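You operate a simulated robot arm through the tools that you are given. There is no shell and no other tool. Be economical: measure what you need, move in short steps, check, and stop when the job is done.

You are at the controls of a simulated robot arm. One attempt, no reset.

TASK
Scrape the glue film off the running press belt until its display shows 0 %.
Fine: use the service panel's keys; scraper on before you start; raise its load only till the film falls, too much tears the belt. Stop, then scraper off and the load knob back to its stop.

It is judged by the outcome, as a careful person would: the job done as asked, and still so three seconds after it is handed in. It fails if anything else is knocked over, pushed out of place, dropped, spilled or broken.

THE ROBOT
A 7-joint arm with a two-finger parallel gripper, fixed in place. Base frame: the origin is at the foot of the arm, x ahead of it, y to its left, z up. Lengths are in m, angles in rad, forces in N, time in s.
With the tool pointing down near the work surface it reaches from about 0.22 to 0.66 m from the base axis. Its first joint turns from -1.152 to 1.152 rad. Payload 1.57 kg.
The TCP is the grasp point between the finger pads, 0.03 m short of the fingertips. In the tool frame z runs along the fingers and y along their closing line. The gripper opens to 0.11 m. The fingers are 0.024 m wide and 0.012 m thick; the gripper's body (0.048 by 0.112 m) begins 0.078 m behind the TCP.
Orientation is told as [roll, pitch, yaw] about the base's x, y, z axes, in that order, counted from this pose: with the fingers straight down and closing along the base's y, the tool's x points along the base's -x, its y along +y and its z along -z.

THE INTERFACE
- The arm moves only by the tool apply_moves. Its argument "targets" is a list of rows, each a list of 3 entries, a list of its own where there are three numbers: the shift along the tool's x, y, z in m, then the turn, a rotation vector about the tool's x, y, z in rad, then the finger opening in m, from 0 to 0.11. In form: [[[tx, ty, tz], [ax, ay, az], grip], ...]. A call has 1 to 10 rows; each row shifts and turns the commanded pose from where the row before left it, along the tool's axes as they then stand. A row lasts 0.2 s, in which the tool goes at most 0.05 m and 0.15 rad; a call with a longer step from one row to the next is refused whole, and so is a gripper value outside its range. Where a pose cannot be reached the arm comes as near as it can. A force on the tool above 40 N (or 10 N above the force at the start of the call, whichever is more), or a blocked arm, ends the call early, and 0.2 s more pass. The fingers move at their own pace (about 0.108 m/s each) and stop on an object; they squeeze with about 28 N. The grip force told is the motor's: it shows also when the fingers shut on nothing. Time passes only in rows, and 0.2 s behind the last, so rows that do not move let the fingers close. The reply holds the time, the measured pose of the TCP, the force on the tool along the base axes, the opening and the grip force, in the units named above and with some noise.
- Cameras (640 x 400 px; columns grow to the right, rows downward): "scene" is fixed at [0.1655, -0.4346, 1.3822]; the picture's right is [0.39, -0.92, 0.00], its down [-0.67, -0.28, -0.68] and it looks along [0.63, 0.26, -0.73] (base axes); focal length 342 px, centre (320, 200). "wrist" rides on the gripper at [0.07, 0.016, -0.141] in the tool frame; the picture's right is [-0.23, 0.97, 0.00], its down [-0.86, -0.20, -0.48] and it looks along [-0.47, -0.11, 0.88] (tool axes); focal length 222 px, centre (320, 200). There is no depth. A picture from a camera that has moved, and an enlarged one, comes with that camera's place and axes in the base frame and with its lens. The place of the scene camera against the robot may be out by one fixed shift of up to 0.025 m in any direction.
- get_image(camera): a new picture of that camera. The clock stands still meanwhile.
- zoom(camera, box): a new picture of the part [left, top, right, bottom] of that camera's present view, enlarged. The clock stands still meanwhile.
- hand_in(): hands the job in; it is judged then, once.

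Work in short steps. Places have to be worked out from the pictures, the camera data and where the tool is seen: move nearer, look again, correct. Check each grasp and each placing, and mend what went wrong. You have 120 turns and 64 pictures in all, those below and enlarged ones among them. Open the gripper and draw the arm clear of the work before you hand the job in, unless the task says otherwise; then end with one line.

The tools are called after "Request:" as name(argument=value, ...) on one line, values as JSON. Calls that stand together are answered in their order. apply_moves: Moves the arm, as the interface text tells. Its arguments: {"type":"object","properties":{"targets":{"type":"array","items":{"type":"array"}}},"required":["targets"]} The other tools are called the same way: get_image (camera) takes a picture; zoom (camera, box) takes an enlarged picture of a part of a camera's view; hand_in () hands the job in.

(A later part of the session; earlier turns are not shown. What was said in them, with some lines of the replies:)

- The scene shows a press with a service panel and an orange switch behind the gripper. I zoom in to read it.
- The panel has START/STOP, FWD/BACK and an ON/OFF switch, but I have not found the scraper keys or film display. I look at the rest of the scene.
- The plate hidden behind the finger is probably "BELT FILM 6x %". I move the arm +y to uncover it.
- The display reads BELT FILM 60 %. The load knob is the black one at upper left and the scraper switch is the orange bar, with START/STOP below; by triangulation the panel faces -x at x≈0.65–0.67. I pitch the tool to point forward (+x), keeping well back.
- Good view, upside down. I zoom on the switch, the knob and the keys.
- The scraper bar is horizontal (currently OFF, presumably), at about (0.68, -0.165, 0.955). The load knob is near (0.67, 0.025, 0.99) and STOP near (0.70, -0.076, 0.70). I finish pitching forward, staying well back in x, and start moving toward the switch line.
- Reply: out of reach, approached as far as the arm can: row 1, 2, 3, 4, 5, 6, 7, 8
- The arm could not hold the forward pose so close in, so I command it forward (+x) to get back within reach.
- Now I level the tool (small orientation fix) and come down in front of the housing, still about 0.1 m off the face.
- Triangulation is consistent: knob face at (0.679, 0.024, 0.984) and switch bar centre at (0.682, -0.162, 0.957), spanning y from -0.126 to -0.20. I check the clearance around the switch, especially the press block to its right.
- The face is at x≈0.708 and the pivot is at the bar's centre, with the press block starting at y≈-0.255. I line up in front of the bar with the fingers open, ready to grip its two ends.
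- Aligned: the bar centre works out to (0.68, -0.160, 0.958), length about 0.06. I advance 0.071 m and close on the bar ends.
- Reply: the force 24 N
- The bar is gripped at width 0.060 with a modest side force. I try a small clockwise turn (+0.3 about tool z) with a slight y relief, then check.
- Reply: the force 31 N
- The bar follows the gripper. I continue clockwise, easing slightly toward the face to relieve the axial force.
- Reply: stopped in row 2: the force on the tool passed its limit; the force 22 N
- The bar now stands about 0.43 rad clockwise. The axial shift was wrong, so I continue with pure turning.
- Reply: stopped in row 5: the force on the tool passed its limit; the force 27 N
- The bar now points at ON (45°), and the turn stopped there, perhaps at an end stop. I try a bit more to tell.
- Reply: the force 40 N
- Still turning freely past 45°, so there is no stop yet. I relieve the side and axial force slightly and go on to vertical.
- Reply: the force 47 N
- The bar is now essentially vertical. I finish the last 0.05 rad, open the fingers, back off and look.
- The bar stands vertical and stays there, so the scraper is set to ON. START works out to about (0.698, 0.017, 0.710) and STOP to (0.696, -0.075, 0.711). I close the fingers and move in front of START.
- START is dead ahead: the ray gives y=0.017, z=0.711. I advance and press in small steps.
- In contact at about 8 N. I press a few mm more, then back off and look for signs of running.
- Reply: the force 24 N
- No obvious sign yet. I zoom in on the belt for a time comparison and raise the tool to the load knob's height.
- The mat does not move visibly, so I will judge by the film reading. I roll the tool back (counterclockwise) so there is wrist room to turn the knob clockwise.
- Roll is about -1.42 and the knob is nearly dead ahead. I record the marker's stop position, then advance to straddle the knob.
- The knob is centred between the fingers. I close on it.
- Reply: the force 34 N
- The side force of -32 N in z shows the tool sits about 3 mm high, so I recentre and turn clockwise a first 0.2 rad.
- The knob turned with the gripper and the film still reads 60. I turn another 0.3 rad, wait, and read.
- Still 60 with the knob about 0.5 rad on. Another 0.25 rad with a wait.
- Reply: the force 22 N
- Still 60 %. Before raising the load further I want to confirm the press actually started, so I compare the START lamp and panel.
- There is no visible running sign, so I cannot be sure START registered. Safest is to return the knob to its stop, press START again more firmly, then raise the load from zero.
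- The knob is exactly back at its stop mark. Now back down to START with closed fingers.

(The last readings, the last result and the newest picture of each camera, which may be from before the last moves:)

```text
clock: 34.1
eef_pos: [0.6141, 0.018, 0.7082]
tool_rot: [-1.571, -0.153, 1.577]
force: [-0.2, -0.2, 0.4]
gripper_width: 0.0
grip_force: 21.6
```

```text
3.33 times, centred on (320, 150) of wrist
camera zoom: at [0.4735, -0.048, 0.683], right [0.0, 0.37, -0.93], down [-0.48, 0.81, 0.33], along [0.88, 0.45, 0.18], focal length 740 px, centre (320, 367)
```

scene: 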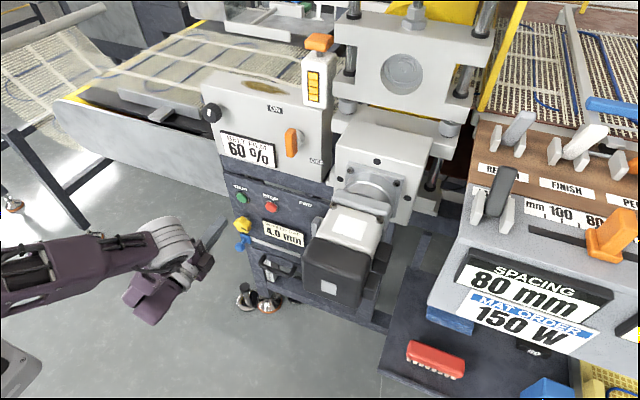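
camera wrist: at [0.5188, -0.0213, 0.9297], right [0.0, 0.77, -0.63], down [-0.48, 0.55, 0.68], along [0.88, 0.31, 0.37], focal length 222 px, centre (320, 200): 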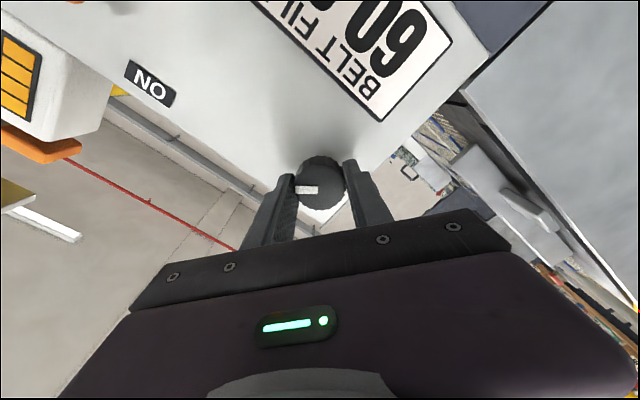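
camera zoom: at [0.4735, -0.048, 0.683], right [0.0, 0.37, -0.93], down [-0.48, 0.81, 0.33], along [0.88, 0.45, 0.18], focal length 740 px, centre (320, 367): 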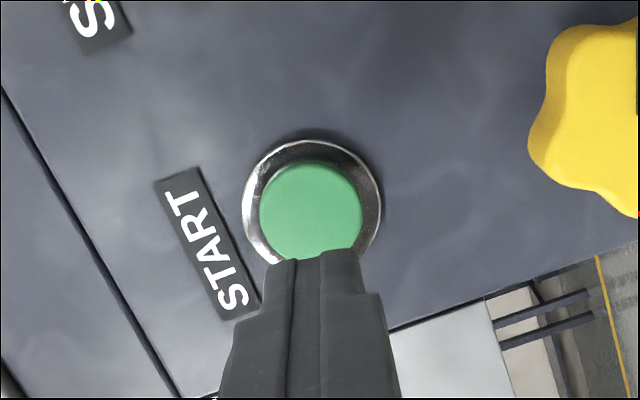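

Aligned with START. I press in small increments and watch the force.

Request:
apply_moves(targets=[[[0, 0, 0.025], [0, 0, 0], 0], [[0, 0, 0.015], [0, 0, 0], 0], [[0, 0, 0.004], [0, 0, 0], 0], [[0, 0, 0], [0, 0, 0], 0]])

Request:
apply_moves(targets=[[[0, 0, 0.004], [0, 0, 0], 0], [[0, 0, 0], [0, 0, 0], 0]])

Request:
apply_moves(targets=[[[0, 0, 0.004], [0, 0, 0], 0], [[0, 0, 0], [0, 0, 0], 0]])

```text
clock: 35.1
eef_pos: [0.6586, 0.0201, 0.7098]
tool_rot: [-1.568, -0.155, 1.574]
force: [0.2, -0.9, -0.1]
gripper_width: 0.0001
grip_force: 21.9
```

```text
clock: 35.7
eef_pos: [0.6632, 0.0181, 0.7095]
tool_rot: [-1.569, -0.156, 1.577]
force: [-0.8, 0.2, 0.0]
gripper_width: 0.0001
grip_force: 21.2
```

```text
clock: 36.3
eef_pos: [0.6673, 0.0176, 0.7091]
tool_rot: [-1.57, -0.155, 1.578]
force: [-10.1, 3.4, 2.5]
gripper_width: 0.0
grip_force: 20.4
```

Contact came at about x=0.664. I press further, to roughly 35 N.

Request:
apply_moves(targets=[[[0, 0, 0.003], [0, 0, 0], 0], [[0, 0, 0], [0, 0, 0], 0]])

Request:
apply_moves(targets=[[[0, 0, 0.002], [0, 0, 0], 0], [[0, 0, 0], [0, 0, 0], 0]])

Request:
zoom(camera="wrist", box=[240, 90, 400, 210])

```text
clock: 36.9
eef_pos: [0.6682, 0.0194, 0.7095]
tool_rot: [-1.568, -0.156, 1.577]
force: [-20.9, 5.8, 0.6]
gripper_width: 0.0001
grip_force: 21.2
```

```text
clock: 37.4
eef_pos: [0.6699, 0.0189, 0.7088]
tool_rot: [-1.569, -0.152, 1.577]
force: [-25.0, 2.5, 10.4]
gripper_width: 0.0002
grip_force: 21.7
stopped in row 2: the force on the tool passed its limit (the readings are from after the stop); the commanded pose is now the measured one
```

```text
3.33 times, centred on (320, 150) of wrist
camera zoom: at [0.5292, -0.0484, 0.6832], right [0.0, 0.37, -0.93], down [-0.48, 0.81, 0.33], along [0.88, 0.45, 0.18], focal length 740 px, centre (320, 367)
```

zoom: 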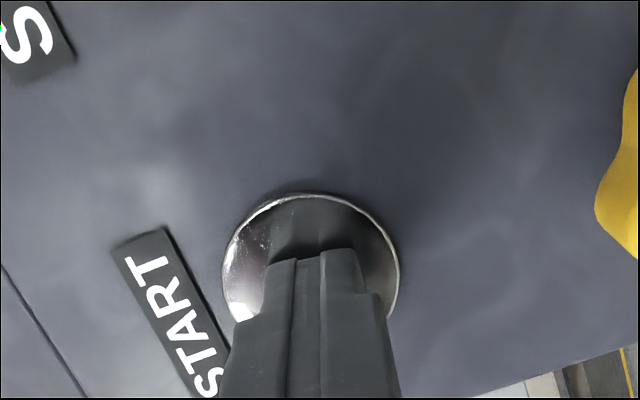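

The button is fully bottomed (green flush in the ring), so START is certainly pressed. I return to the load knob.

Request:
apply_moves(targets=[[[0, 0, -0.045], [0, 0, 0], 0], [[0, 0, -0.041], [0, 0, 0], 0], [[-0.00815, -0.0448, 0], [0, 0, 0], 0], [[-0.00815, -0.0448, 0], [0, 0, 0], 0], [[-0.00815, -0.0448, 0], [0, 0, 0], 0.03], [[-0.00815, -0.0448, 0], [0, 0, 0], 0.07], [[-0.00815, -0.0448, 0], [0, 0, 0], 0.07], [[-0.00815, -0.0448, 0], [0, 0, 0], 0.07]])

Request:
zoom(camera="scene", box=[100, 20, 340, 170])

```text
clock: 39.2
eef_pos: [0.5859, 0.0242, 0.9831]
tool_rot: [-1.57, -0.156, 1.575]
force: [-0.4, 0.2, -0.7]
gripper_width: 0.07
grip_force: 0.1
```

```text
2.67 times, centred on (220, 95) of scene
camera zoom: at [0.1655, -0.4346, 1.3822], right [0.39, -0.92, 0.0], down [-0.67, -0.28, -0.68], along [0.63, 0.26, -0.73], focal length 912 px, centre (587, 480)
```

zoom: 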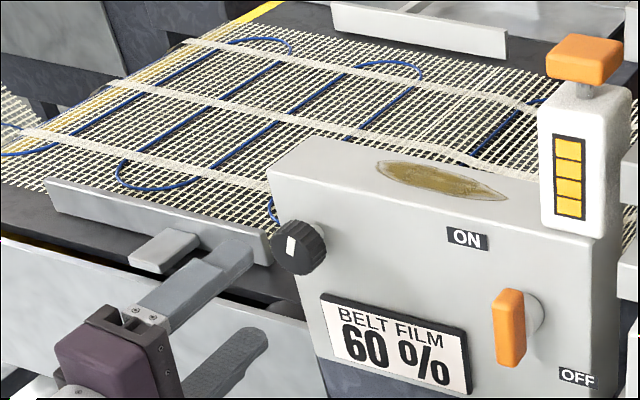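

Still 60 % at zero load, as expected. I re-grip the knob.

Request:
apply_moves(targets=[[[0, -0.0015, 0.038], [0, 0, 0], 0.07], [[0, 0, 0.036], [0, 0, 0], 0.07], [[0, 0, 0], [0, 0, 0], 0.02], [[0, 0, 0], [0, 0, 0], 0.02], [[0, 0, 0], [0, 0, 0], 0.02]])

Request:
apply_moves(targets=[[[0, 0, 0], [0, 0, 0.13], 0.02], [[0, 0, 0], [0, 0, 0.13], 0.02], [[0, 0, 0], [0, 0, 0.13], 0.02], [[0, 0, 0], [0, 0, 0.13], 0.02], [[0, 0, 0], [0, 0, 0.13], 0.02], [[0, 0, 0], [0, 0, 0.1], 0.02], [[0, 0, 0], [0, 0, 0], 0.02], [[0, 0, 0], [0, 0, 0], 0.02], [[0, 0, 0], [0, 0, 0], 0.02]])

Request:
zoom(camera="scene", box=[100, 20, 340, 170])

```text
clock: 40.4
eef_pos: [0.6599, 0.0262, 0.985]
tool_rot: [-1.57, -0.155, 1.577]
force: [3.6, 1.4, 10.7]
gripper_width: 0.0385
grip_force: 43.9
```

```text
clock: 42.4
eef_pos: [0.6591, 0.025, 0.9855]
tool_rot: [-1.578, -0.907, 1.582]
force: [13.8, -2.9, 34.7]
gripper_width: 0.0383
grip_force: 44.2
```

```text
2.67 times, centred on (220, 95) of scene
camera zoom: at [0.1652, -0.4347, 1.3823], right [0.39, -0.92, 0.0], down [-0.67, -0.28, -0.69], along [0.63, 0.26, -0.73], focal length 912 px, centre (587, 480)
```

zoom: 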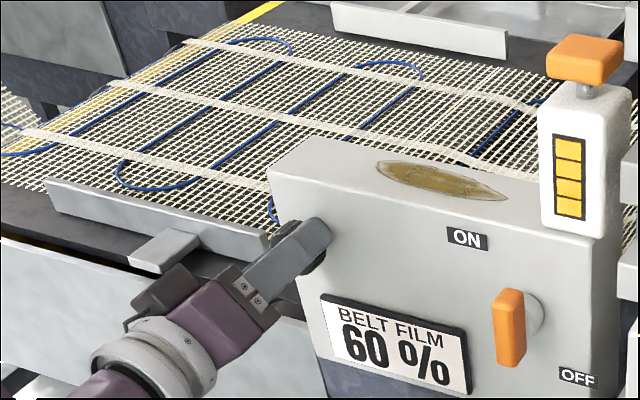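

Same reading at 0.75 rad. I ease the side force and raise the load in 0.2 rad steps.

Request:
apply_moves(targets=[[[-0.0012, -0.001, 0], [0, 0, 0], 0.02], [[0, 0, 0], [0, 0, 0.1], 0.02], [[0, 0, 0], [0, 0, 0.1], 0.02], [[0, 0, 0], [0, 0, 0], 0.02], [[0, 0, 0], [0, 0, 0], 0.02], [[0, 0, 0], [0, 0, 0], 0.02], [[0, 0, 0], [0, 0, 0], 0.02]])

Request:
zoom(camera="scene", box=[200, 60, 340, 180])

```text
clock: 44.0
eef_pos: [0.6596, 0.0254, 0.9853]
tool_rot: [-1.57, -1.107, 1.574]
force: [0.9, -2.5, 21.2]
gripper_width: 0.0384
grip_force: 43.7
```

```text
3.33 times, centred on (270, 120) of scene
camera zoom: at [0.165, -0.4347, 1.3823], right [0.39, -0.92, 0.0], down [-0.67, -0.28, -0.69], along [0.63, 0.26, -0.73], focal length 1140 px, centre (487, 467)
```

zoom: 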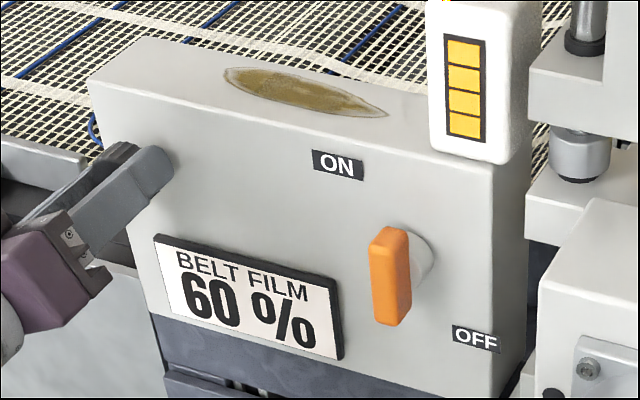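

Still 60 % at 0.95 rad. Another 0.25 rad.

Request:
apply_moves(targets=[[[0, 0, 0], [0, 0, 0.08], 0.02], [[0, 0, 0], [0, 0, 0.08], 0.02], [[0, 0, 0], [0, 0, 0.09], 0.02], [[0, 0, 0], [0, 0, 0], 0.02], [[0, 0, 0], [0, 0, 0], 0.02], [[0, 0, 0], [0, 0, 0], 0.02], [[0, 0, 0], [0, 0, 0], 0.02]])

Request:
zoom(camera="scene", box=[200, 60, 340, 180])

```text
clock: 45.6
eef_pos: [0.659, 0.0252, 0.9856]
tool_rot: [-1.565, -1.354, 1.571]
force: [-10.1, -2.2, 17.4]
gripper_width: 0.0383
grip_force: 44.1
```

```text
3.33 times, centred on (270, 120) of scene
camera zoom: at [0.1648, -0.4347, 1.3823], right [0.39, -0.92, 0.0], down [-0.67, -0.28, -0.69], along [0.63, 0.26, -0.73], focal length 1140 px, centre (487, 467)
```

zoom: 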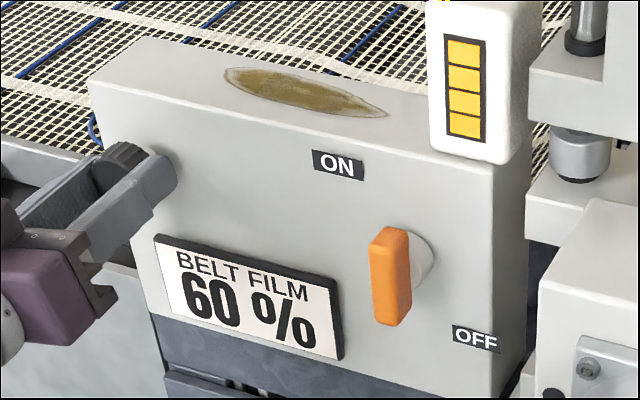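

Still 60 % at 1.2 rad. Continue.

Request:
apply_moves(targets=[[[0, 0, 0], [0, 0, 0.08], 0.02], [[0, 0, 0], [0, 0, 0.08], 0.02], [[0, 0, 0], [0, 0, 0.09], 0.02], [[0, 0, 0], [0, 0, 0], 0.02], [[0, 0, 0], [0, 0, 0], 0.02], [[0, 0, 0], [0, 0, 0], 0.02], [[0, 0, 0], [0, 0, 0], 0.02]])

Request:
zoom(camera="scene", box=[200, 60, 340, 180])

```text
clock: 47.2
eef_pos: [0.6604, 0.0253, 0.9859]
tool_rot: [1.51, -1.536, -1.508]
force: [-2.1, -0.8, 17.5]
gripper_width: 0.0388
grip_force: 43.9
```

```text
3.33 times, centred on (270, 120) of scene
camera zoom: at [0.1651, -0.4347, 1.3823], right [0.39, -0.92, 0.0], down [-0.67, -0.28, -0.69], along [0.63, 0.26, -0.73], focal length 1140 px, centre (487, 467)
```

zoom: 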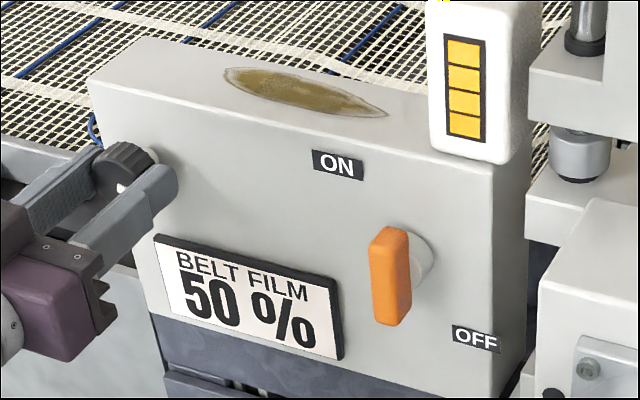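

The film has fallen to 50 %, so this load is enough. I hold and wait.

Request:
apply_moves(targets=[[[0, 0, 0], [0, 0, 0], 0.02], [[0, 0, 0], [0, 0, 0], 0.02], [[0, 0, 0], [0, 0, 0], 0.02], [[0, 0, 0], [0, 0, 0], 0.02], [[0, 0, 0], [0, 0, 0], 0.02], [[0, 0, 0], [0, 0, 0], 0.02], [[0, 0, 0], [0, 0, 0], 0.02], [[0, 0, 0], [0, 0, 0], 0.02], [[0, 0, 0], [0, 0, 0], 0.02], [[0, 0, 0], [0, 0, 0], 0.02]])

Request:
zoom(camera="scene", box=[200, 60, 340, 180])

```text
clock: 49.4
eef_pos: [0.6599, 0.0245, 0.9847]
tool_rot: [1.509, -1.537, -1.503]
force: [-0.9, -1.4, 14.7]
gripper_width: 0.0385
grip_force: 43.5
```

```text
3.33 times, centred on (270, 120) of scene
camera zoom: at [0.1652, -0.4347, 1.3823], right [0.39, -0.92, 0.0], down [-0.67, -0.28, -0.69], along [0.63, 0.26, -0.73], focal length 1140 px, centre (487, 467)
```

zoom: 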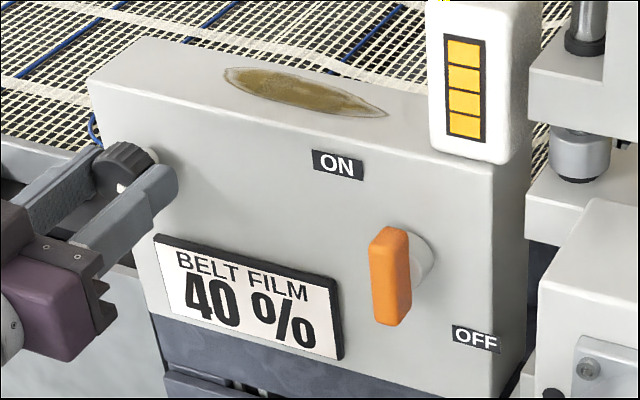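

It drops about 10 % per 2 s. I release the knob so the load stays set, retreat, and move in front of STOP meanwhile.

Request:
apply_moves(targets=[[[0, 0, 0], [0, 0, 0], 0.07], [[0, 0, 0], [0, 0, 0], 0.07], [[0, 0, -0.04], [0, 0, 0], 0.07], [[0, 0, -0.04], [0, 0, 0], 0.07], [[0.0456, -0.0167, 0], [0, 0, 0], 0.04], [[0.0456, -0.0167, 0], [0, 0, 0], 0], [[0.0456, -0.0167, 0], [0, 0, 0], 0], [[0.0456, -0.0167, 0], [0, 0, 0], 0], [[0.0456, -0.0167, 0], [0, 0, 0], 0], [[0.0456, -0.0167, 0], [0, 0, 0], 0]])

Request:
get_image(camera="wrist")

```text
clock: 51.6
eef_pos: [0.5791, -0.0667, 0.707]
tool_rot: [1.51, -1.537, -1.504]
force: [-0.2, 0.1, -0.1]
gripper_width: 0.0
grip_force: 20.9
```

```text
14 pictures are left
camera wrist: at [0.4376, -0.0488, 0.6387], right [0.0, 0.97, 0.26], down [-0.48, -0.23, 0.85], along [0.88, -0.12, 0.46], focal length 222 px, centre (320, 200)
```

wrist: 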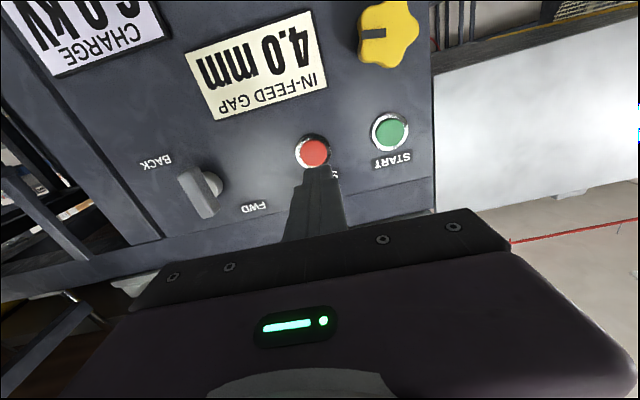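

STOP is at (0.695, -0.075, 0.709). I correct 8 mm, move to just short of contact, and wait for the film.

Request:
apply_moves(targets=[[[-0.002, -0.0085, 0], [0, 0, 0], 0], [[0, 0, 0.04], [0, 0, 0], 0], [[0, 0, 0.03], [0, 0, 0], 0], [[0, 0, 0], [0, 0, 0], 0], [[0, 0, 0], [0, 0, 0], 0], [[0, 0, 0], [0, 0, 0], 0], [[0, 0, 0], [0, 0, 0], 0], [[0, 0, 0], [0, 0, 0], 0], [[0, 0, 0], [0, 0, 0], 0], [[0, 0, 0], [0, 0, 0], 0]])

Request:
apply_moves(targets=[[[0, 0, 0], [0, 0, 0], 0], [[0, 0, 0], [0, 0, 0], 0], [[0, 0, 0], [0, 0, 0], 0], [[0, 0, 0], [0, 0, 0], 0], [[0, 0, 0], [0, 0, 0], 0]])

Request:
zoom(camera="scene", box=[200, 60, 340, 260])

```text
clock: 53.8
eef_pos: [0.6499, -0.0755, 0.7104]
tool_rot: [1.487, -1.537, -1.482]
force: [-0.8, -0.4, 0.3]
gripper_width: 0.0
grip_force: 21.1
```

```text
clock: 55.0
eef_pos: [0.6496, -0.0745, 0.7116]
tool_rot: [1.486, -1.535, -1.481]
force: [-0.1, 0.4, -0.6]
gripper_width: 0.0
grip_force: 21.6
```

```text
2.00 times, centred on (270, 160) of scene
camera zoom: at [0.1655, -0.4346, 1.3822], right [0.39, -0.92, 0.0], down [-0.67, -0.28, -0.68], along [0.63, 0.26, -0.73], focal length 684 px, centre (420, 280)
```

zoom: 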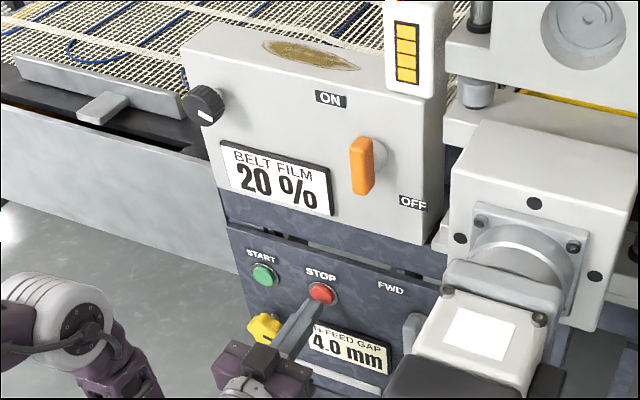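

20 % and falling, with the load knob holding. I wait about 4.4 s more.

Request:
apply_moves(targets=[[[0, 0, 0], [0, 0, 0], 0], [[0, 0, 0], [0, 0, 0], 0], [[0, 0, 0], [0, 0, 0], 0], [[0, 0, 0], [0, 0, 0], 0], [[0, 0, 0], [0, 0, 0], 0], [[0, 0, 0], [0, 0, 0], 0], [[0, 0, 0], [0, 0, 0], 0], [[0, 0, 0], [0, 0, 0], 0], [[0, 0, 0], [0, 0, 0], 0], [[0, 0, 0], [0, 0, 0], 0]])

Request:
apply_moves(targets=[[[0, 0, 0], [0, 0, 0], 0], [[0, 0, 0], [0, 0, 0], 0], [[0, 0, 0], [0, 0, 0], 0], [[0, 0, 0], [0, 0, 0], 0], [[0, 0, 0], [0, 0, 0], 0], [[0, 0, 0], [0, 0, 0], 0], [[0, 0, 0], [0, 0, 0], 0], [[0, 0, 0], [0, 0, 0], 0], [[0, 0, 0], [0, 0, 0], 0], [[0, 0, 0], [0, 0, 0], 0]])

Request:
zoom(camera="scene", box=[200, 60, 340, 260])

```text
clock: 57.2
eef_pos: [0.6494, -0.0755, 0.7111]
tool_rot: [1.484, -1.538, -1.48]
force: [-0.6, -0.3, 0.0]
gripper_width: 0.0
grip_force: 21.0
```

```text
clock: 59.4
eef_pos: [0.6507, -0.076, 0.7109]
tool_rot: [1.486, -1.537, -1.483]
force: [-0.2, -0.1, -0.2]
gripper_width: 0.0
grip_force: 21.3
```

```text
2.00 times, centred on (270, 160) of scene
camera zoom: at [0.1655, -0.4346, 1.3822], right [0.39, -0.92, 0.0], down [-0.67, -0.28, -0.68], along [0.63, 0.26, -0.73], focal length 684 px, centre (420, 280)
```

zoom: 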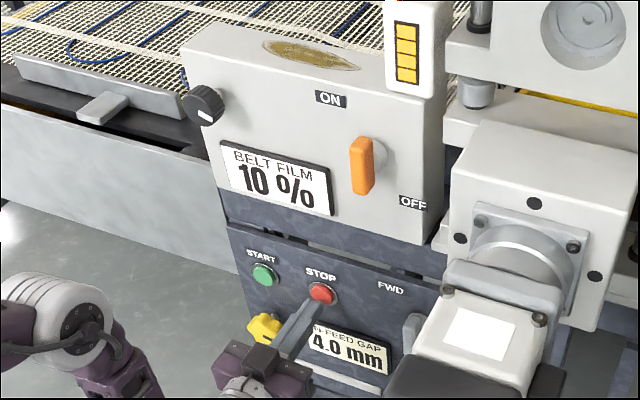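

10 % now. I wait a bit more.

Request:
apply_moves(targets=[[[0, 0, 0], [0, 0, 0], 0], [[0, 0, 0], [0, 0, 0], 0], [[0, 0, 0], [0, 0, 0], 0], [[0, 0, 0], [0, 0, 0], 0], [[0, 0, 0], [0, 0, 0], 0], [[0, 0, 0], [0, 0, 0], 0], [[0, 0, 0], [0, 0, 0], 0], [[0, 0, 0], [0, 0, 0], 0], [[0, 0, 0], [0, 0, 0], 0], [[0, 0, 0], [0, 0, 0], 0]])

Request:
zoom(camera="scene", box=[200, 60, 340, 260])

```text
clock: 61.6
eef_pos: [0.6501, -0.0744, 0.7114]
tool_rot: [1.487, -1.535, -1.482]
force: [1.1, -0.3, 0.9]
gripper_width: 0.0001
grip_force: 21.3
```

```text
2.00 times, centred on (270, 160) of scene
camera zoom: at [0.1655, -0.4346, 1.3822], right [0.39, -0.92, 0.0], down [-0.67, -0.28, -0.68], along [0.63, 0.26, -0.73], focal length 684 px, centre (420, 280)
```

zoom: 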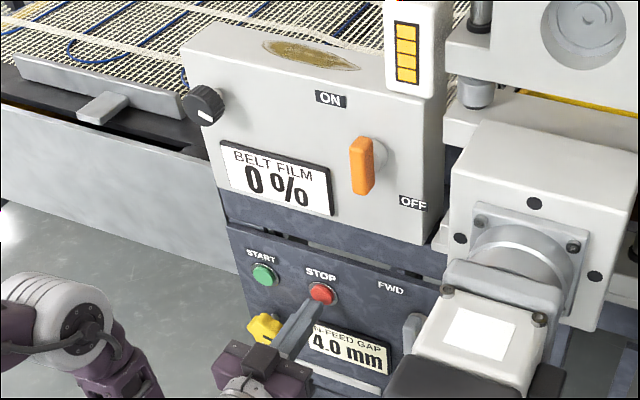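

The display shows 0 %. I allow about a second of margin, then press STOP as firmly as START.

Request:
apply_moves(targets=[[[0, 0, 0], [0, 0, 0], 0], [[0, 0, 0], [0, 0, 0], 0], [[0, 0, 0], [0, 0, 0], 0], [[0, 0, 0.01], [0, 0, 0], 0], [[0, 0, 0.004], [0, 0, 0], 0], [[0, 0, 0.004], [0, 0, 0], 0]])

Request:
apply_moves(targets=[[[0, 0, 0.003], [0, 0, 0], 0], [[0, 0, 0], [0, 0, 0], 0]])

Request:
zoom(camera="wrist", box=[240, 90, 400, 210])

```text
clock: 63.0
eef_pos: [0.6686, -0.0727, 0.7117]
tool_rot: [1.524, -1.538, -1.52]
force: [-16.9, 0.5, 8.3]
gripper_width: 0.0
grip_force: 21.5
```

```text
clock: 63.6
eef_pos: [0.6694, -0.0748, 0.7099]
tool_rot: [1.512, -1.536, -1.505]
force: [-27.7, 2.3, 11.4]
gripper_width: 0.0
grip_force: 21.3
```

```text
3.33 times, centred on (320, 150) of wrist
camera zoom: at [0.5292, -0.0564, 0.6417], right [0.0, 0.97, 0.26], down [-0.48, -0.23, 0.85], along [0.88, -0.12, 0.46], focal length 740 px, centre (320, 367)
```

zoom: 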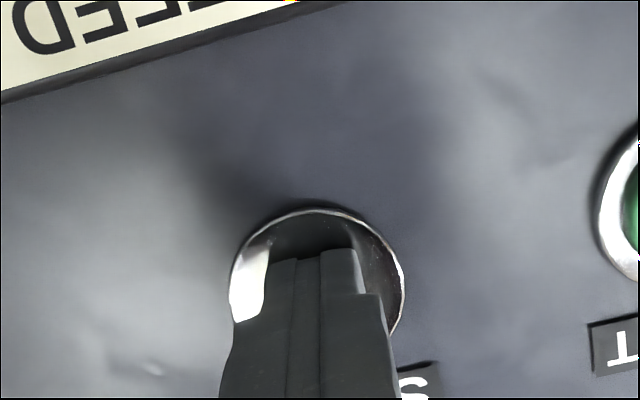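

STOP is bottomed at about 28 N. I retreat, go in front of the scraper bar, and roll the tool to +90° with open fingers.

Request:
apply_moves(targets=[[[0, 0, -0.045], [0, 0, 0], 0], [[0, 0, -0.045], [0, 0, 0], 0], [[-0.0418, -0.0125, 0], [0, 0, 0], 0], [[-0.0418, -0.0125, 0], [0, 0, 0], 0], [[-0.0418, -0.0125, 0], [0, 0, 0], 0], [[-0.0418, -0.0125, 0], [0, 0, 0], 0.03], [[-0.0418, -0.0125, 0], [0, 0, 0], 0.06], [[-0.0418, -0.0125, 0], [0, 0, 0], 0.1]])

Request:
apply_moves(targets=[[[0, 0, 0], [0, 0, 0.15], 0.1], [[0, 0, 0], [0, 0, 0.15], 0.1], [[0, 0, 0], [0, 0, 0.15], 0.1], [[0, 0, 0], [0, 0, 0.15], 0.1], [[0, 0, 0], [0, 0, 0.15], 0.1], [[0, 0, 0], [0, 0, 0.15], 0.1], [[0, 0, 0], [0, 0, 0.15], 0.1], [[0, 0, 0], [0, 0, 0.15], 0.1], [[0, 0, 0], [0, 0, 0.15], 0.1], [[0, 0, 0], [0, 0, 0.15], 0.1]])

Request:
apply_moves(targets=[[[0, 0, 0], [0, 0, 0.036], 0.1]])

Request:
get_image(camera="wrist")

```text
clock: 65.4
eef_pos: [0.5805, -0.1568, 0.9591]
tool_rot: [1.502, -1.537, -1.5]
force: [-0.1, -0.2, -0.3]
gripper_width: 0.1
grip_force: 0.1
```

```text
clock: 67.6
eef_pos: [0.5822, -0.1572, 0.9595]
tool_rot: [1.567, -0.036, -1.564]
force: [-0.6, 0.7, 0.0]
gripper_width: 0.1
grip_force: 0.1
```

```text
clock: 68.0
eef_pos: [0.5815, -0.1572, 0.9579]
tool_rot: [1.567, 0.0, -1.565]
force: [-0.1, -0.5, 0.4]
gripper_width: 0.0999
grip_force: 0.1
```

```text
9 pictures are left
camera wrist: at [0.4404, -0.0894, 0.9754], right [0.0, -0.23, 0.97], down [-0.47, -0.86, -0.2], along [0.88, -0.46, -0.11], focal length 222 px, centre (320, 200)
```

wrist: 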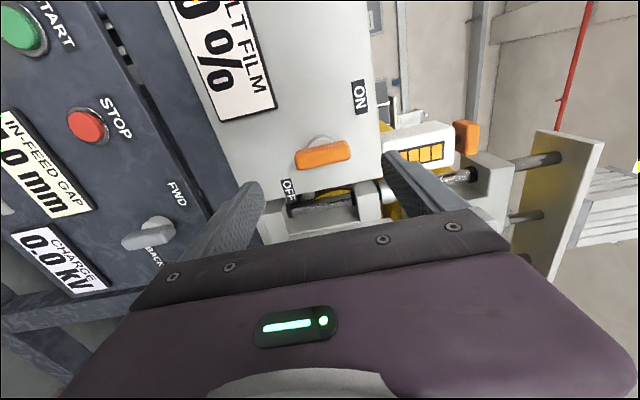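

Display still 0 % and the bar is vertical ahead. I advance 0.085 m, grip its ends, and turn counterclockwise back to horizontal.

Request:
apply_moves(targets=[[[-0.0015, 0, 0.043], [0, 0, 0], 0.1], [[0, 0, 0.0415], [0, 0, 0], 0.1], [[0, 0, 0], [0, 0, 0], 0.03], [[0, 0, 0], [0, 0, 0], 0.03], [[0, 0, 0], [0, 0, 0], 0.03]])

Request:
apply_moves(targets=[[[0, 0, 0], [0, 0, -0.1], 0.03], [[0, 0, 0], [0, 0, -0.1], 0.03], [[0, 0, 0], [0, 0, -0.1], 0.03], [[0, 0, 0], [0, 0, -0.1], 0.03]])

```text
clock: 69.2
eef_pos: [0.6664, -0.1587, 0.96]
tool_rot: [1.576, -0.003, -1.567]
force: [8.1, -0.3, 29.9]
gripper_width: 0.0598
grip_force: 45.1
```

```text
clock: 69.8
eef_pos: [0.667, -0.1595, 0.9595]
tool_rot: [1.575, -0.188, -1.566]
force: [1.8, -1.0, 1.9]
gripper_width: 0.0598
grip_force: 45.3
stopped in row 3: the force on the tool passed its limit (the readings are from after the stop); the commanded pose is now the measured one
```

The side force has relaxed after the stop, at about 0.19 rad. I continue turning.

Request:
apply_moves(targets=[[[0, 0, 0], [0, 0, -0.08], 0.03], [[0, 0, 0], [0, 0, -0.08], 0.03], [[0, 0, 0], [0, 0, -0.08], 0.03], [[0, 0, 0], [0, 0, -0.08], 0.03], [[0, 0, 0], [0, 0, -0.08], 0.03]])

```text
clock: 71.0
eef_pos: [0.6673, -0.159, 0.959]
tool_rot: [1.578, -0.591, -1.569]
force: [-2.4, -3.5, 3.0]
gripper_width: 0.0598
grip_force: 44.7
```

Smooth, with low force. I carry on.

Request:
apply_moves(targets=[[[0, 0, 0], [0, 0, -0.1], 0.03], [[0, 0, 0], [0, 0, -0.1], 0.03], [[0, 0, 0], [0, 0, -0.1], 0.03], [[0, 0, 0], [0, 0, -0.1], 0.03], [[0, 0, 0], [0, 0, -0.1], 0.03]])

Request:
zoom(camera="wrist", box=[200, 80, 440, 230])

```text
clock: 72.2
eef_pos: [0.667, -0.1595, 0.9581]
tool_rot: [1.569, -1.089, -1.564]
force: [16.9, -12.2, -14.8]
gripper_width: 0.0601
grip_force: 44.8
```

```text
2.67 times, centred on (320, 155) of wrist
camera zoom: at [0.5255, -0.1136, 0.9051], right [0.0, 0.76, 0.65], down [-0.47, -0.58, 0.67], along [0.88, -0.31, 0.36], focal length 592 px, centre (320, 320)
```

zoom: 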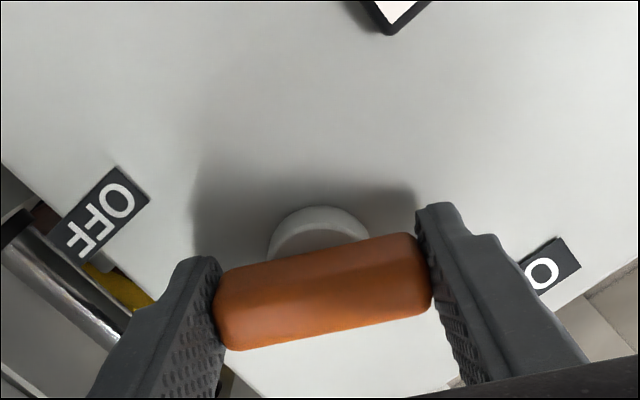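

The bar follows. I finish the remaining 0.49 rad with a 1 mm relief, then release and back off.

Request:
apply_moves(targets=[[[0, -0.001, 0], [0, 0, -0.08], 0.03], [[0, 0, 0], [0, 0, -0.1], 0.03], [[0, 0, 0], [0, 0, -0.1], 0.03], [[0, 0, 0], [0, 0, -0.1], 0.03], [[0, 0, 0], [0, 0, -0.1], 0.03], [[0, 0, 0], [0, 0, -0.02], 0.03]])

Request:
apply_moves(targets=[[[0, 0, 0], [0, 0, 0], 0.1], [[0, 0, 0], [0, 0, 0], 0.1], [[0, 0, -0.043], [0, 0, 0], 0.1], [[0, 0, -0.043], [0, 0, 0], 0.1]])

Request:
get_image(camera="wrist")

```text
clock: 73.6
eef_pos: [0.667, -0.1605, 0.959]
tool_rot: [-1.689, -1.555, 1.698]
force: [-15.1, -3.5, -13.1]
gripper_width: 0.0598
grip_force: 45.1
```

```text
clock: 74.6
eef_pos: [0.5822, -0.1612, 0.957]
tool_rot: [-1.797, -1.554, 1.805]
force: [0.0, -0.3, -0.3]
gripper_width: 0.0999
grip_force: 0.0
```

```text
7 pictures are left
camera wrist: at [0.4418, -0.1465, 0.888], right [-0.01, 0.98, 0.21], down [-0.48, -0.19, 0.86], along [0.88, -0.09, 0.47], focal length 222 px, centre (320, 200)
```

wrist: 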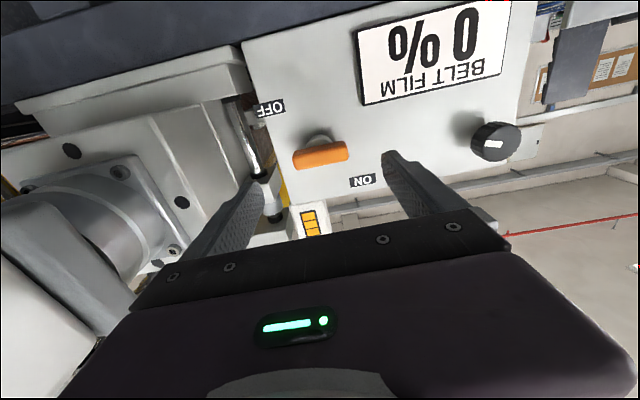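

Scraper is OFF (horizontal, as at the start) and film 0 %. Now to the load knob: align and grip.

Request:
apply_moves(targets=[[[-0.0078, 0.0465, 0], [0, 0, 0], 0.07], [[-0.0078, 0.0465, 0], [0, 0, 0], 0.07], [[-0.0078, 0.0465, 0], [0, 0, 0], 0.07], [[-0.0078, 0.0465, 0], [0, 0, 0.017], 0.07]])

```text
clock: 75.6
eef_pos: [0.5793, 0.0262, 0.9865]
tool_rot: [-2.68, -1.567, 2.686]
force: [-0.6, 1.5, 0.6]
gripper_width: 0.07
grip_force: 0.0
```

Request:
apply_moves(targets=[[[0.001, -0.001, 0.04], [0, 0, 0], 0.07], [[0, 0, 0.0405], [0, 0, 0], 0.07], [[0, 0, 0], [0, 0, 0], 0.02], [[0, 0, 0], [0, 0, 0], 0.02], [[0, 0, 0], [0, 0, 0], 0.02]])

Request:
apply_moves(targets=[[[0, 0, 0], [0, 0, -0.12], 0.02], [[0, 0, 0], [0, 0, -0.12], 0.02], [[0, 0, 0], [0, 0, -0.12], 0.02], [[0, 0, 0], [0, 0, -0.12], 0.02], [[0, 0, 0], [0, 0, -0.12], 0.02], [[0, 0, 0], [0, 0, -0.12], 0.02]])

```text
clock: 76.8
eef_pos: [0.6602, 0.0237, 0.9864]
tool_rot: [-2.85, -1.568, 2.852]
force: [3.9, -9.8, -0.9]
gripper_width: 0.0385
grip_force: 45.0
```

```text
clock: 78.2
eef_pos: [0.6589, 0.0253, 0.9865]
tool_rot: [-1.572, -0.846, 1.578]
force: [3.2, -9.9, -7.1]
gripper_width: 0.0383
grip_force: 44.3
```

Turned 0.72 rad back. I turn the remaining 0.75 rad, slightly past, to meet the stop.

Request:
apply_moves(targets=[[[0, 0, 0], [0, 0, -0.12], 0.02], [[0, 0, 0], [0, 0, -0.12], 0.02], [[0, 0, 0], [0, 0, -0.12], 0.02], [[0, 0, 0], [0, 0, -0.12], 0.02], [[0, 0, 0], [0, 0, -0.12], 0.02], [[0, 0, 0], [0, 0, -0.1], 0.02], [[0, 0, 0], [0, 0, -0.05], 0.02]])

Request:
zoom(camera="wrist", box=[200, 80, 440, 230])

```text
clock: 79.8
eef_pos: [0.6607, 0.026, 0.9844]
tool_rot: [-1.571, -0.1, 1.578]
force: [4.6, -8.9, -17.1]
gripper_width: 0.038
grip_force: 43.8
```

```text
2.67 times, centred on (320, 155) of wrist
camera zoom: at [0.5196, -0.0428, 0.9627], right [0.0, 0.32, -0.95], down [-0.48, 0.83, 0.28], along [0.88, 0.46, 0.15], focal length 592 px, centre (320, 320)
```

zoom: 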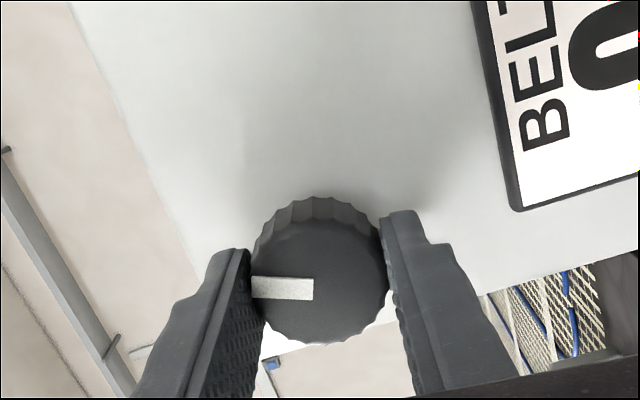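

The marker appears at its original absolute angle, with the grip having slipped slightly as at a stop. One more small nudge to confirm, then release and back off.

Request:
apply_moves(targets=[[[0, 0, 0], [0, 0, -0.06], 0.02], [[0, 0, 0], [0, 0, -0.04], 0.02], [[0, 0, 0], [0, 0, 0], 0.07], [[0, 0, 0], [0, 0, 0], 0.07], [[0, 0, -0.04], [0, 0, 0], 0.07], [[0, 0, -0.035], [0, 0, 0.05], 0.07]])

Request:
zoom(camera="wrist", box=[260, 100, 380, 200])

```text
clock: 81.2
eef_pos: [0.5856, 0.0271, 0.9844]
tool_rot: [-1.574, -0.05, 1.578]
force: [-0.4, 0.7, 0.1]
gripper_width: 0.0698
grip_force: 0.0
```

```text
4.00 times, centred on (320, 150) of wrist
camera zoom: at [0.445, -0.0438, 0.9653], right [0.0, 0.28, -0.96], down [-0.49, 0.84, 0.24], along [0.87, 0.47, 0.14], focal length 888 px, centre (320, 400)
```

zoom: 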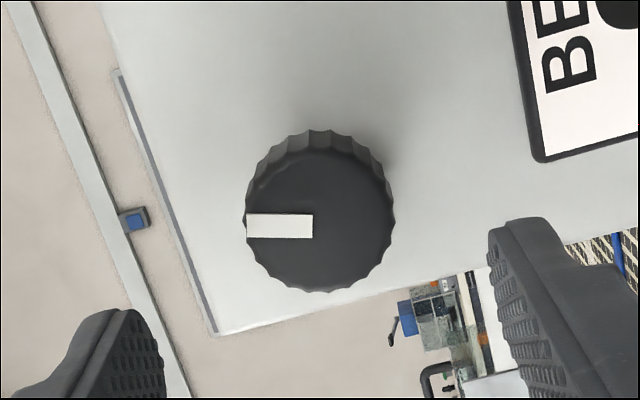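

The marker moved about 0.1 rad CCW past its starting angle, so the start position may not have been the true stop. I roll back for wrist room, regrip and turn CCW until it really stops.

Request:
apply_moves(targets=[[[0.002, 0, 0], [0, 0, 0.15], 0.07], [[0, 0, 0], [0, 0, 0.15], 0.07], [[0, 0, 0], [0, 0, 0.15], 0.07], [[0, 0, 0], [0, 0, 0.15], 0.07], [[0, 0, 0.037], [0, 0, 0], 0.07], [[0, 0, 0.037], [0, 0, 0], 0.07], [[0, 0, 0], [0, 0, 0], 0.02], [[0, 0, 0], [0, 0, 0], 0.02], [[0, 0, 0], [0, 0, 0], 0.02]])

Request:
apply_moves(targets=[[[0, 0, 0], [0, 0, -0.1], 0.02], [[0, 0, 0], [0, 0, -0.1], 0.02], [[0, 0, 0], [0, 0, -0.1], 0.02], [[0, 0, 0], [0, 0, -0.1], 0.02], [[0, 0, 0], [0, 0, -0.1], 0.02]])

Request:
zoom(camera="wrist", box=[260, 100, 380, 200])

```text
clock: 83.2
eef_pos: [0.6601, 0.0251, 0.9859]
tool_rot: [-1.57, -0.65, 1.579]
force: [2.4, 11.2, -17.9]
gripper_width: 0.039
grip_force: 44.8
```

```text
clock: 84.4
eef_pos: [0.6589, 0.0246, 0.9853]
tool_rot: [-1.572, -0.147, 1.582]
force: [1.9, 12.6, -18.0]
gripper_width: 0.0389
grip_force: 44.7
```

```text
4.00 times, centred on (320, 150) of wrist
camera zoom: at [0.5191, -0.0434, 0.9589], right [0.0, 0.37, -0.93], down [-0.49, 0.81, 0.32], along [0.87, 0.45, 0.18], focal length 888 px, centre (320, 400)
```

zoom: 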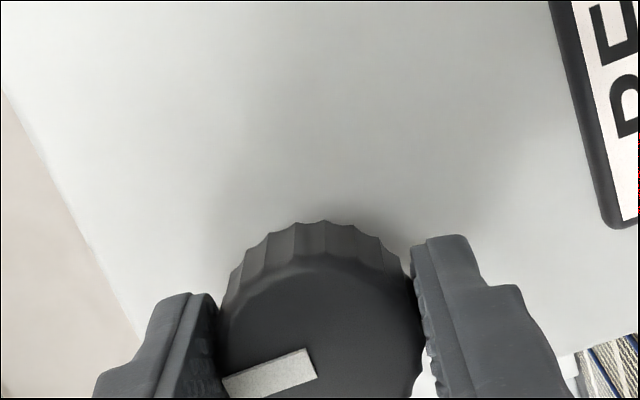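

The marker is now within about 4° of straight up, while the gripper turned much further, so it slipped: the true stop. One more nudge, then release, retreat and verify.

Request:
apply_moves(targets=[[[0, 0, 0], [0, 0, -0.08], 0.02], [[0, 0, 0], [0, 0, -0.08], 0.02], [[0, 0, 0], [0, 0, 0], 0.07], [[0, 0, 0], [0, 0, 0], 0.07], [[0, 0, -0.04], [0, 0, 0], 0.07], [[0, 0, -0.035], [0, 0, 0], 0.07]])

Request:
zoom(camera="wrist", box=[260, 100, 380, 200])

```text
clock: 85.8
eef_pos: [0.5837, 0.0235, 0.9844]
tool_rot: [-1.574, 0.011, 1.577]
force: [0.0, 0.5, 0.1]
gripper_width: 0.07
grip_force: 0.0
```

```text
4.00 times, centred on (320, 150) of wrist
camera zoom: at [0.4434, -0.0473, 0.969], right [0.0, 0.22, -0.98], down [-0.48, 0.85, 0.19], along [0.87, 0.47, 0.11], focal length 888 px, centre (320, 400)
```

zoom: 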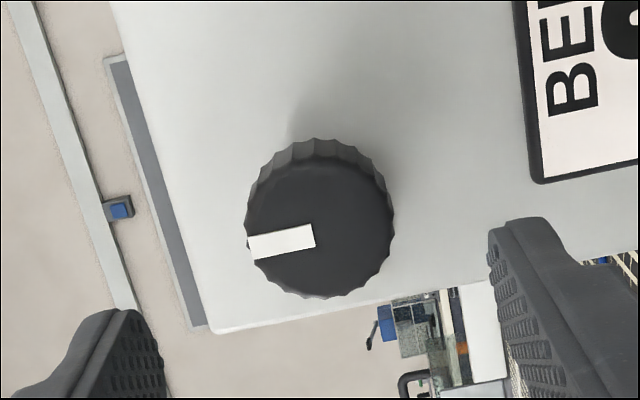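

The marker now points straight up and did not follow the last nudge: knob at its stop. I open the gripper, draw the arm back and up, and check the final state.

Request:
apply_moves(targets=[[[0, 0, -0.02], [0, 0, 0], 0.09], [[0, -0.045, 0], [0, 0, 0], 0.1], [[0, -0.045, 0], [0, 0, 0], 0.1], [[0, -0.045, 0], [0, 0, 0], 0.1], [[0, -0.045, 0], [0, 0, 0], 0.1], [[0, 0, 0], [0, 0, 0], 0.1]])

Request:
zoom(camera="scene", box=[190, 60, 350, 260])

```text
clock: 87.2
eef_pos: [0.5702, 0.0281, 1.115]
tool_rot: [-1.574, 0.01, 1.577]
force: [-0.4, 0.4, -0.5]
gripper_width: 0.1002
grip_force: 0.1
out of reach, approached as far as the arm can: row 4, 5
```

```text
2.00 times, centred on (270, 160) of scene
camera zoom: at [0.1655, -0.4346, 1.3822], right [0.39, -0.92, 0.0], down [-0.67, -0.28, -0.68], along [0.63, 0.26, -0.73], focal length 684 px, centre (420, 280)
```

zoom: 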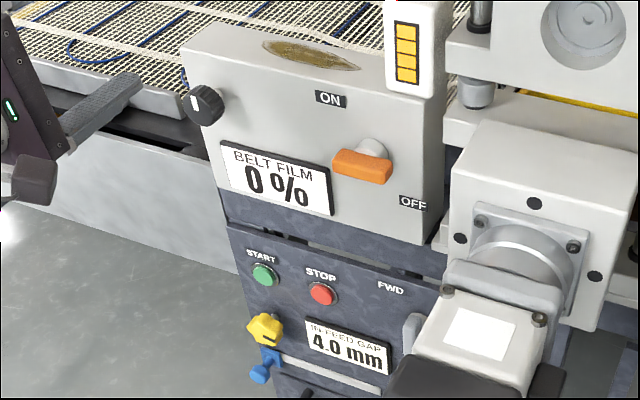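

The display shows 0 %, the scraper bar is OFF, the knob is at its stop, STOP has been pressed, and the arm is clear. I hand in.

Request:
hand_in()

```text
The job is handed in.
```

The belt film display reads 0 %. I then pressed STOP fully, turned the scraper off and turned the load knob back until it would go no further. The panel has no running light, so nothing there confirms the stop.
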